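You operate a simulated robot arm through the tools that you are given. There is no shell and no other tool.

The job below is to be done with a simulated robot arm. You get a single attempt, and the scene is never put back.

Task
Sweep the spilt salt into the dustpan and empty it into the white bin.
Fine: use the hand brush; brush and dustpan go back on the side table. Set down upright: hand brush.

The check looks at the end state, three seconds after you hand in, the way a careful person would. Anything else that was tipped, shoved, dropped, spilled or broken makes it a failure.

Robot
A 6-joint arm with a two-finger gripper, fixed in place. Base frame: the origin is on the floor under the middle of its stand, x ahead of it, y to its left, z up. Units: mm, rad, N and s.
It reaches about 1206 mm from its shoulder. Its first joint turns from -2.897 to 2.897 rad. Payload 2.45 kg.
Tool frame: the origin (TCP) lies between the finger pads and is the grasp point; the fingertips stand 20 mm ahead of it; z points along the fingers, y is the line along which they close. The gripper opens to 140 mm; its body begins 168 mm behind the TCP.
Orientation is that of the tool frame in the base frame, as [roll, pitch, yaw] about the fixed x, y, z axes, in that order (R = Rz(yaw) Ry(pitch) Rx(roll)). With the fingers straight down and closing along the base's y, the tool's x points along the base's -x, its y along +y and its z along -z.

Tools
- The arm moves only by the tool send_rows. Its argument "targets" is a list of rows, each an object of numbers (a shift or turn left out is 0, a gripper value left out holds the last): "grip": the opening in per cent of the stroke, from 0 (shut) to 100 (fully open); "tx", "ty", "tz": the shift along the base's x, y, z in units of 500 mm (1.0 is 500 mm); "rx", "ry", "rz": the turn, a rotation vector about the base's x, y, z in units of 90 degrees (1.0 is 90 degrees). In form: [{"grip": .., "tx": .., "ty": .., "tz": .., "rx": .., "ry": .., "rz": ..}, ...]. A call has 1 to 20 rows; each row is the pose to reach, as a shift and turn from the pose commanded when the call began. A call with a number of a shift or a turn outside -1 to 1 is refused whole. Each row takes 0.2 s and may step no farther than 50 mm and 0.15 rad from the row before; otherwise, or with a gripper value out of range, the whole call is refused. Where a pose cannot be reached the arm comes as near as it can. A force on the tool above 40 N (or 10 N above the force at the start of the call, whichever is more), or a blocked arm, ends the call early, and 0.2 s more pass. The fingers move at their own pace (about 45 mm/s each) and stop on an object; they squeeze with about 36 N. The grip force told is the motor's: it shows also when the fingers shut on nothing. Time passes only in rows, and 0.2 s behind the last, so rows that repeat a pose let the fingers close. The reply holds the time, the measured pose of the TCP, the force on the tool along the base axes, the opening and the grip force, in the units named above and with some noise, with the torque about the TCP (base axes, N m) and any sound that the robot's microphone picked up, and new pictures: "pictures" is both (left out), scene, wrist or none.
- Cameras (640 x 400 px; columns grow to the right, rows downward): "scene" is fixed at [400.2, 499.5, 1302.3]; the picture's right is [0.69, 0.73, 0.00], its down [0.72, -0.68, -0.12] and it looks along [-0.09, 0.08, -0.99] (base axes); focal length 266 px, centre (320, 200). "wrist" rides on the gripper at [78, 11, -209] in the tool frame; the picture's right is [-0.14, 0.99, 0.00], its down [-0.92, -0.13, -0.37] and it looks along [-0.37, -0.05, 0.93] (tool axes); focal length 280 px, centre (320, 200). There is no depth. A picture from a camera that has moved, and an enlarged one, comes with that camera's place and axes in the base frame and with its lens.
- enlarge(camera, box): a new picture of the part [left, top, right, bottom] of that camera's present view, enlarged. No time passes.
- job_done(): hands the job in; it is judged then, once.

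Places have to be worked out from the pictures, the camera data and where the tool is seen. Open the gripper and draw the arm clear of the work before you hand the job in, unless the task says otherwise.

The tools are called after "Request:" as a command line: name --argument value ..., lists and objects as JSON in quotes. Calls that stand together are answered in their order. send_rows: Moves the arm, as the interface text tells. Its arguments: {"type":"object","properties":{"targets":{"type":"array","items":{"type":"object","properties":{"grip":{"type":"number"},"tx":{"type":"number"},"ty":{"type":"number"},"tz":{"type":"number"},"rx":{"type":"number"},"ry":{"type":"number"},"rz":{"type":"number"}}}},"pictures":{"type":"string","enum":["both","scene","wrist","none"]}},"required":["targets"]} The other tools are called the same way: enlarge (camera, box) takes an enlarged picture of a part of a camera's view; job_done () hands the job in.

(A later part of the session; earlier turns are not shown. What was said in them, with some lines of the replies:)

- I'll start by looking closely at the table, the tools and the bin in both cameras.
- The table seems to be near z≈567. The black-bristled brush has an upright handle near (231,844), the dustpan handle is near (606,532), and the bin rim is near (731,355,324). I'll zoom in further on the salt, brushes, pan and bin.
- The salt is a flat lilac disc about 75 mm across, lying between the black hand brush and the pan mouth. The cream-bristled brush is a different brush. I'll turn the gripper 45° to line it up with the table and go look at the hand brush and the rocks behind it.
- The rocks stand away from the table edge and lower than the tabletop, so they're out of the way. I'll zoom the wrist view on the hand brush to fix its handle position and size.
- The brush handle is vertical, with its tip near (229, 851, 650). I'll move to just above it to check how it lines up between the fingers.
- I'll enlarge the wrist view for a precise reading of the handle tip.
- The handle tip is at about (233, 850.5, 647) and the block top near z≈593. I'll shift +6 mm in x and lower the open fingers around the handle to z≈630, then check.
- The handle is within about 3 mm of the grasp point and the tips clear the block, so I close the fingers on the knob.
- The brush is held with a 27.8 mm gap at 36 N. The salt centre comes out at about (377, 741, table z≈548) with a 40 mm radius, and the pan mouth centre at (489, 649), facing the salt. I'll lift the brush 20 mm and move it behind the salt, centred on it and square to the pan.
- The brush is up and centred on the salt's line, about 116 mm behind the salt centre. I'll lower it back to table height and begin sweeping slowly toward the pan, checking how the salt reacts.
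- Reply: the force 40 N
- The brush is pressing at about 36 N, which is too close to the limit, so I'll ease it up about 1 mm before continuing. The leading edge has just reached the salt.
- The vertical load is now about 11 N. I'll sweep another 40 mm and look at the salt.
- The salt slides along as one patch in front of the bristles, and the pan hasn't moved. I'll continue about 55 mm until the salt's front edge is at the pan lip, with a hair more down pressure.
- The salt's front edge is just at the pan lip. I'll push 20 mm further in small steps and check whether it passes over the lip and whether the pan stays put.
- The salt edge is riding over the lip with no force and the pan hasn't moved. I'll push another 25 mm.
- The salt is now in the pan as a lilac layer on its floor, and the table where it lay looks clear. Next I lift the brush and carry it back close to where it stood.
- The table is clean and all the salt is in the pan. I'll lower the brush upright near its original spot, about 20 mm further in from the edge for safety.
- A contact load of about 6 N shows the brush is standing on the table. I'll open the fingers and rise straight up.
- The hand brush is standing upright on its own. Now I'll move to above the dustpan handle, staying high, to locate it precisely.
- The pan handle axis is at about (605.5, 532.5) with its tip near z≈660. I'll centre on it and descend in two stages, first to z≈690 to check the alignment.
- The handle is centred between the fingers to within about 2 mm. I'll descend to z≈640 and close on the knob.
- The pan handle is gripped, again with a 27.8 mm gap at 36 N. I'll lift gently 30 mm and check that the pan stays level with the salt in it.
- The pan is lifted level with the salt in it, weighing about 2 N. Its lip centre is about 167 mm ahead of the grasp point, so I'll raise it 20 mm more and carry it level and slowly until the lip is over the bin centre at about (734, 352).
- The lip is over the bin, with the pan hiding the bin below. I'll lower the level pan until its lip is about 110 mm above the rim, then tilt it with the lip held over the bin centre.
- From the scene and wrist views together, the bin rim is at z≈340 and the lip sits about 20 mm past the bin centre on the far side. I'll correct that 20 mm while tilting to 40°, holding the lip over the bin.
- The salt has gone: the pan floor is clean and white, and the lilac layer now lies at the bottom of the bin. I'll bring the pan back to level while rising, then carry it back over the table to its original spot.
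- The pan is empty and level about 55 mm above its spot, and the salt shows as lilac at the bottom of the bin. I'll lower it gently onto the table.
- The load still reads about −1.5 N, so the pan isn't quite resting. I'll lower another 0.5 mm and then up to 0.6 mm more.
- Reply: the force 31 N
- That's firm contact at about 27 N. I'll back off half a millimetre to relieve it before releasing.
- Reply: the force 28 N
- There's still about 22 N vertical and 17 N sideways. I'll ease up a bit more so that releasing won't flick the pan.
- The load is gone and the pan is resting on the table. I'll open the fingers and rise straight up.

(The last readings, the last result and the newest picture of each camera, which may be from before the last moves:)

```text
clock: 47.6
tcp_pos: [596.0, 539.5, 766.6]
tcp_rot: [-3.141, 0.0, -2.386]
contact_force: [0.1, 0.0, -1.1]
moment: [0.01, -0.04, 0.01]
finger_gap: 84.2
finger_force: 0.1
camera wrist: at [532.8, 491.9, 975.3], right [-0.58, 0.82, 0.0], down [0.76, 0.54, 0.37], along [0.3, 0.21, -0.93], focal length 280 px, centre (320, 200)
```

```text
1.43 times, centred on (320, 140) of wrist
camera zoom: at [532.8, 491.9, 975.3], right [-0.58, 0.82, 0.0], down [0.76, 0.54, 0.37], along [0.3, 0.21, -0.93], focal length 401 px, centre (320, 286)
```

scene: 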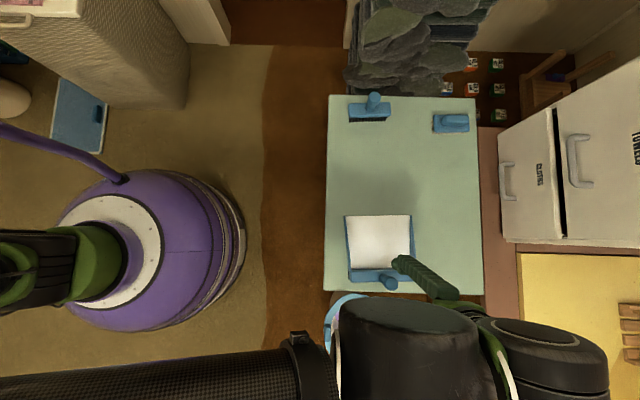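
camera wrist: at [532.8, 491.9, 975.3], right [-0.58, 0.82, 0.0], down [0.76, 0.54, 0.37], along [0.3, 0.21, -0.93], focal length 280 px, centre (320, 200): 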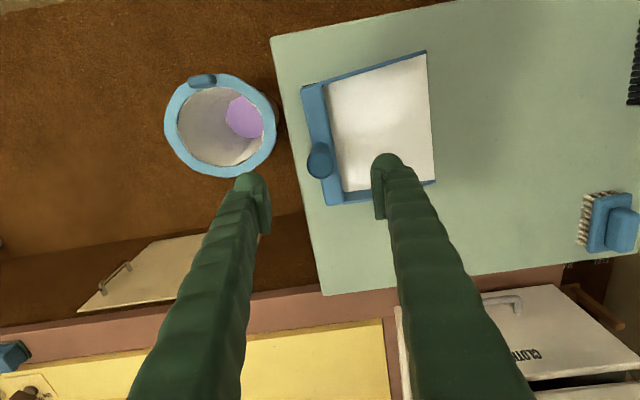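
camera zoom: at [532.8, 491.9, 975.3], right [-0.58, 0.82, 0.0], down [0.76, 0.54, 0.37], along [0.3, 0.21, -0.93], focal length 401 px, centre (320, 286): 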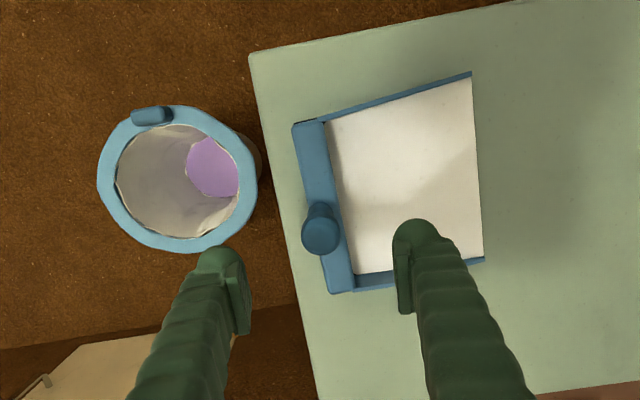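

The dustpan stands on the table, free of the gripper. I'll raise the arm and withdraw it toward its starting place, then check everything from the scene camera.

Request:
send_rows --targets '[{"grip": 100, "tz": 0.08}, {"tx": -0.03, "ty": -0.005, "tz": 0.16}, {"tx": -0.11, "ty": -0.018, "tz": 0.16}, {"tx": -0.19, "ty": -0.031, "tz": 0.16}, {"tx": -0.27, "ty": -0.044, "tz": 0.16}, {"tx": -0.35, "ty": -0.057, "tz": 0.16}, {"tx": -0.43, "ty": -0.07, "tz": 0.16}, {"tx": -0.51, "ty": -0.083, "tz": 0.16}, {"tx": -0.59, "ty": -0.096, "tz": 0.16}, {"tx": -0.67, "ty": -0.109, "tz": 0.16}, {"tx": -0.74, "ty": -0.121, "tz": 0.16}, {"tx": -0.772, "ty": -0.126, "tz": 0.16}, {"tx": -0.772, "ty": -0.126, "tz": 0.16}]'

Request:
enlarge --camera "scene" --box '[310, 70, 500, 190]'

Request:
enlarge --camera "scene" --box '[300, 190, 500, 390]'

```text
clock: 50.4
tcp_pos: [212.7, 478.4, 847.0]
tcp_rot: [-3.141, 0.001, -2.387]
contact_force: [0.4, 0.2, 0.3]
moment: [0.01, 0.03, -0.03]
finger_gap: 140.0
finger_force: 0.1
camera wrist: at [148.5, 431.7, 1056.0], right [-0.58, 0.82, 0.0], down [0.76, 0.54, 0.37], along [0.3, 0.21, -0.93], focal length 280 px, centre (320, 200)
```

scene: 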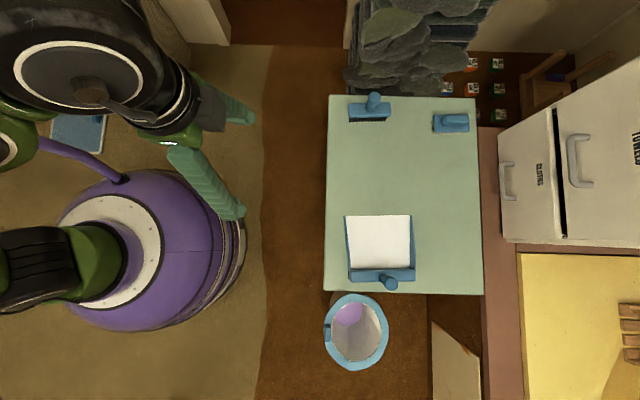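
wrist: 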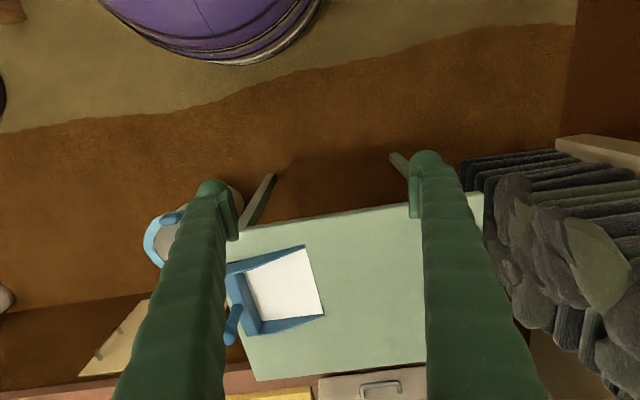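

```text
3.33 times, centred on (405, 130) of scene
camera zoom: at [400.2, 499.5, 1302.3], right [0.69, 0.73, 0.0], down [0.72, -0.68, -0.12], along [-0.09, 0.08, -0.99], focal length 888 px, centre (37, 433)
```

zoom: 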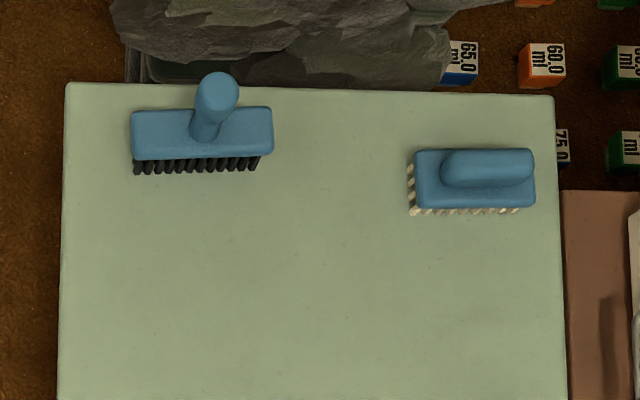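

```text
2.00 times, centred on (400, 290) of scene
camera zoom: at [400.2, 499.5, 1302.3], right [0.69, 0.73, 0.0], down [0.72, -0.68, -0.12], along [-0.09, 0.08, -0.99], focal length 533 px, centre (160, 20)
```

zoom: 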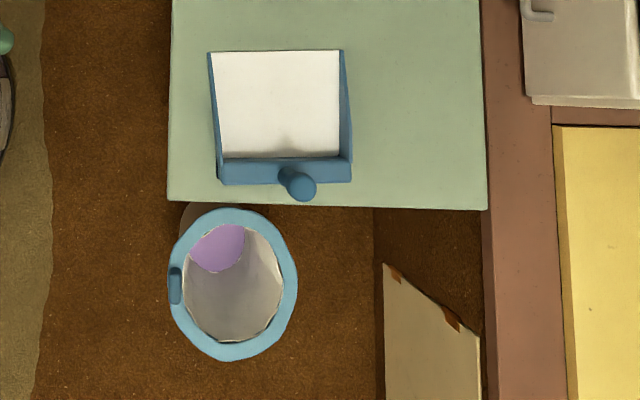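

The table is clean. The hand brush stands upright on its bristles, the empty dustpan is back on the side table, and the salt lies in the bottom of the bin. The other brush hasn't moved, and the arm is clear with the gripper open, so I'm handing the job in.

Request:
job_done

```text
The job is handed in.
```

I swept the spilt salt into the dustpan with the hand brush, emptied it into the white bin, and handed the job in. I don't have the check's result.

- **Salt:** the last pictures show the tabletop and the pan clean, with the salt at the bottom of the bin.
- **Hand brush:** it stands upright on its bristles on the side table, about 20 mm further in from the edge than where it started.
- **Dustpan:** it is back on the side table, empty, about 10 mm from its original spot.
- **Everything else:** the second brush and the bin look unmoved in the last pictures. The gripper is open and the arm is clear of the work.

I took the black-bristled brush with the upright handle to be the hand brush, and the floor-standing bin with the blue rim to be the white bin. I saw no other bin in view.
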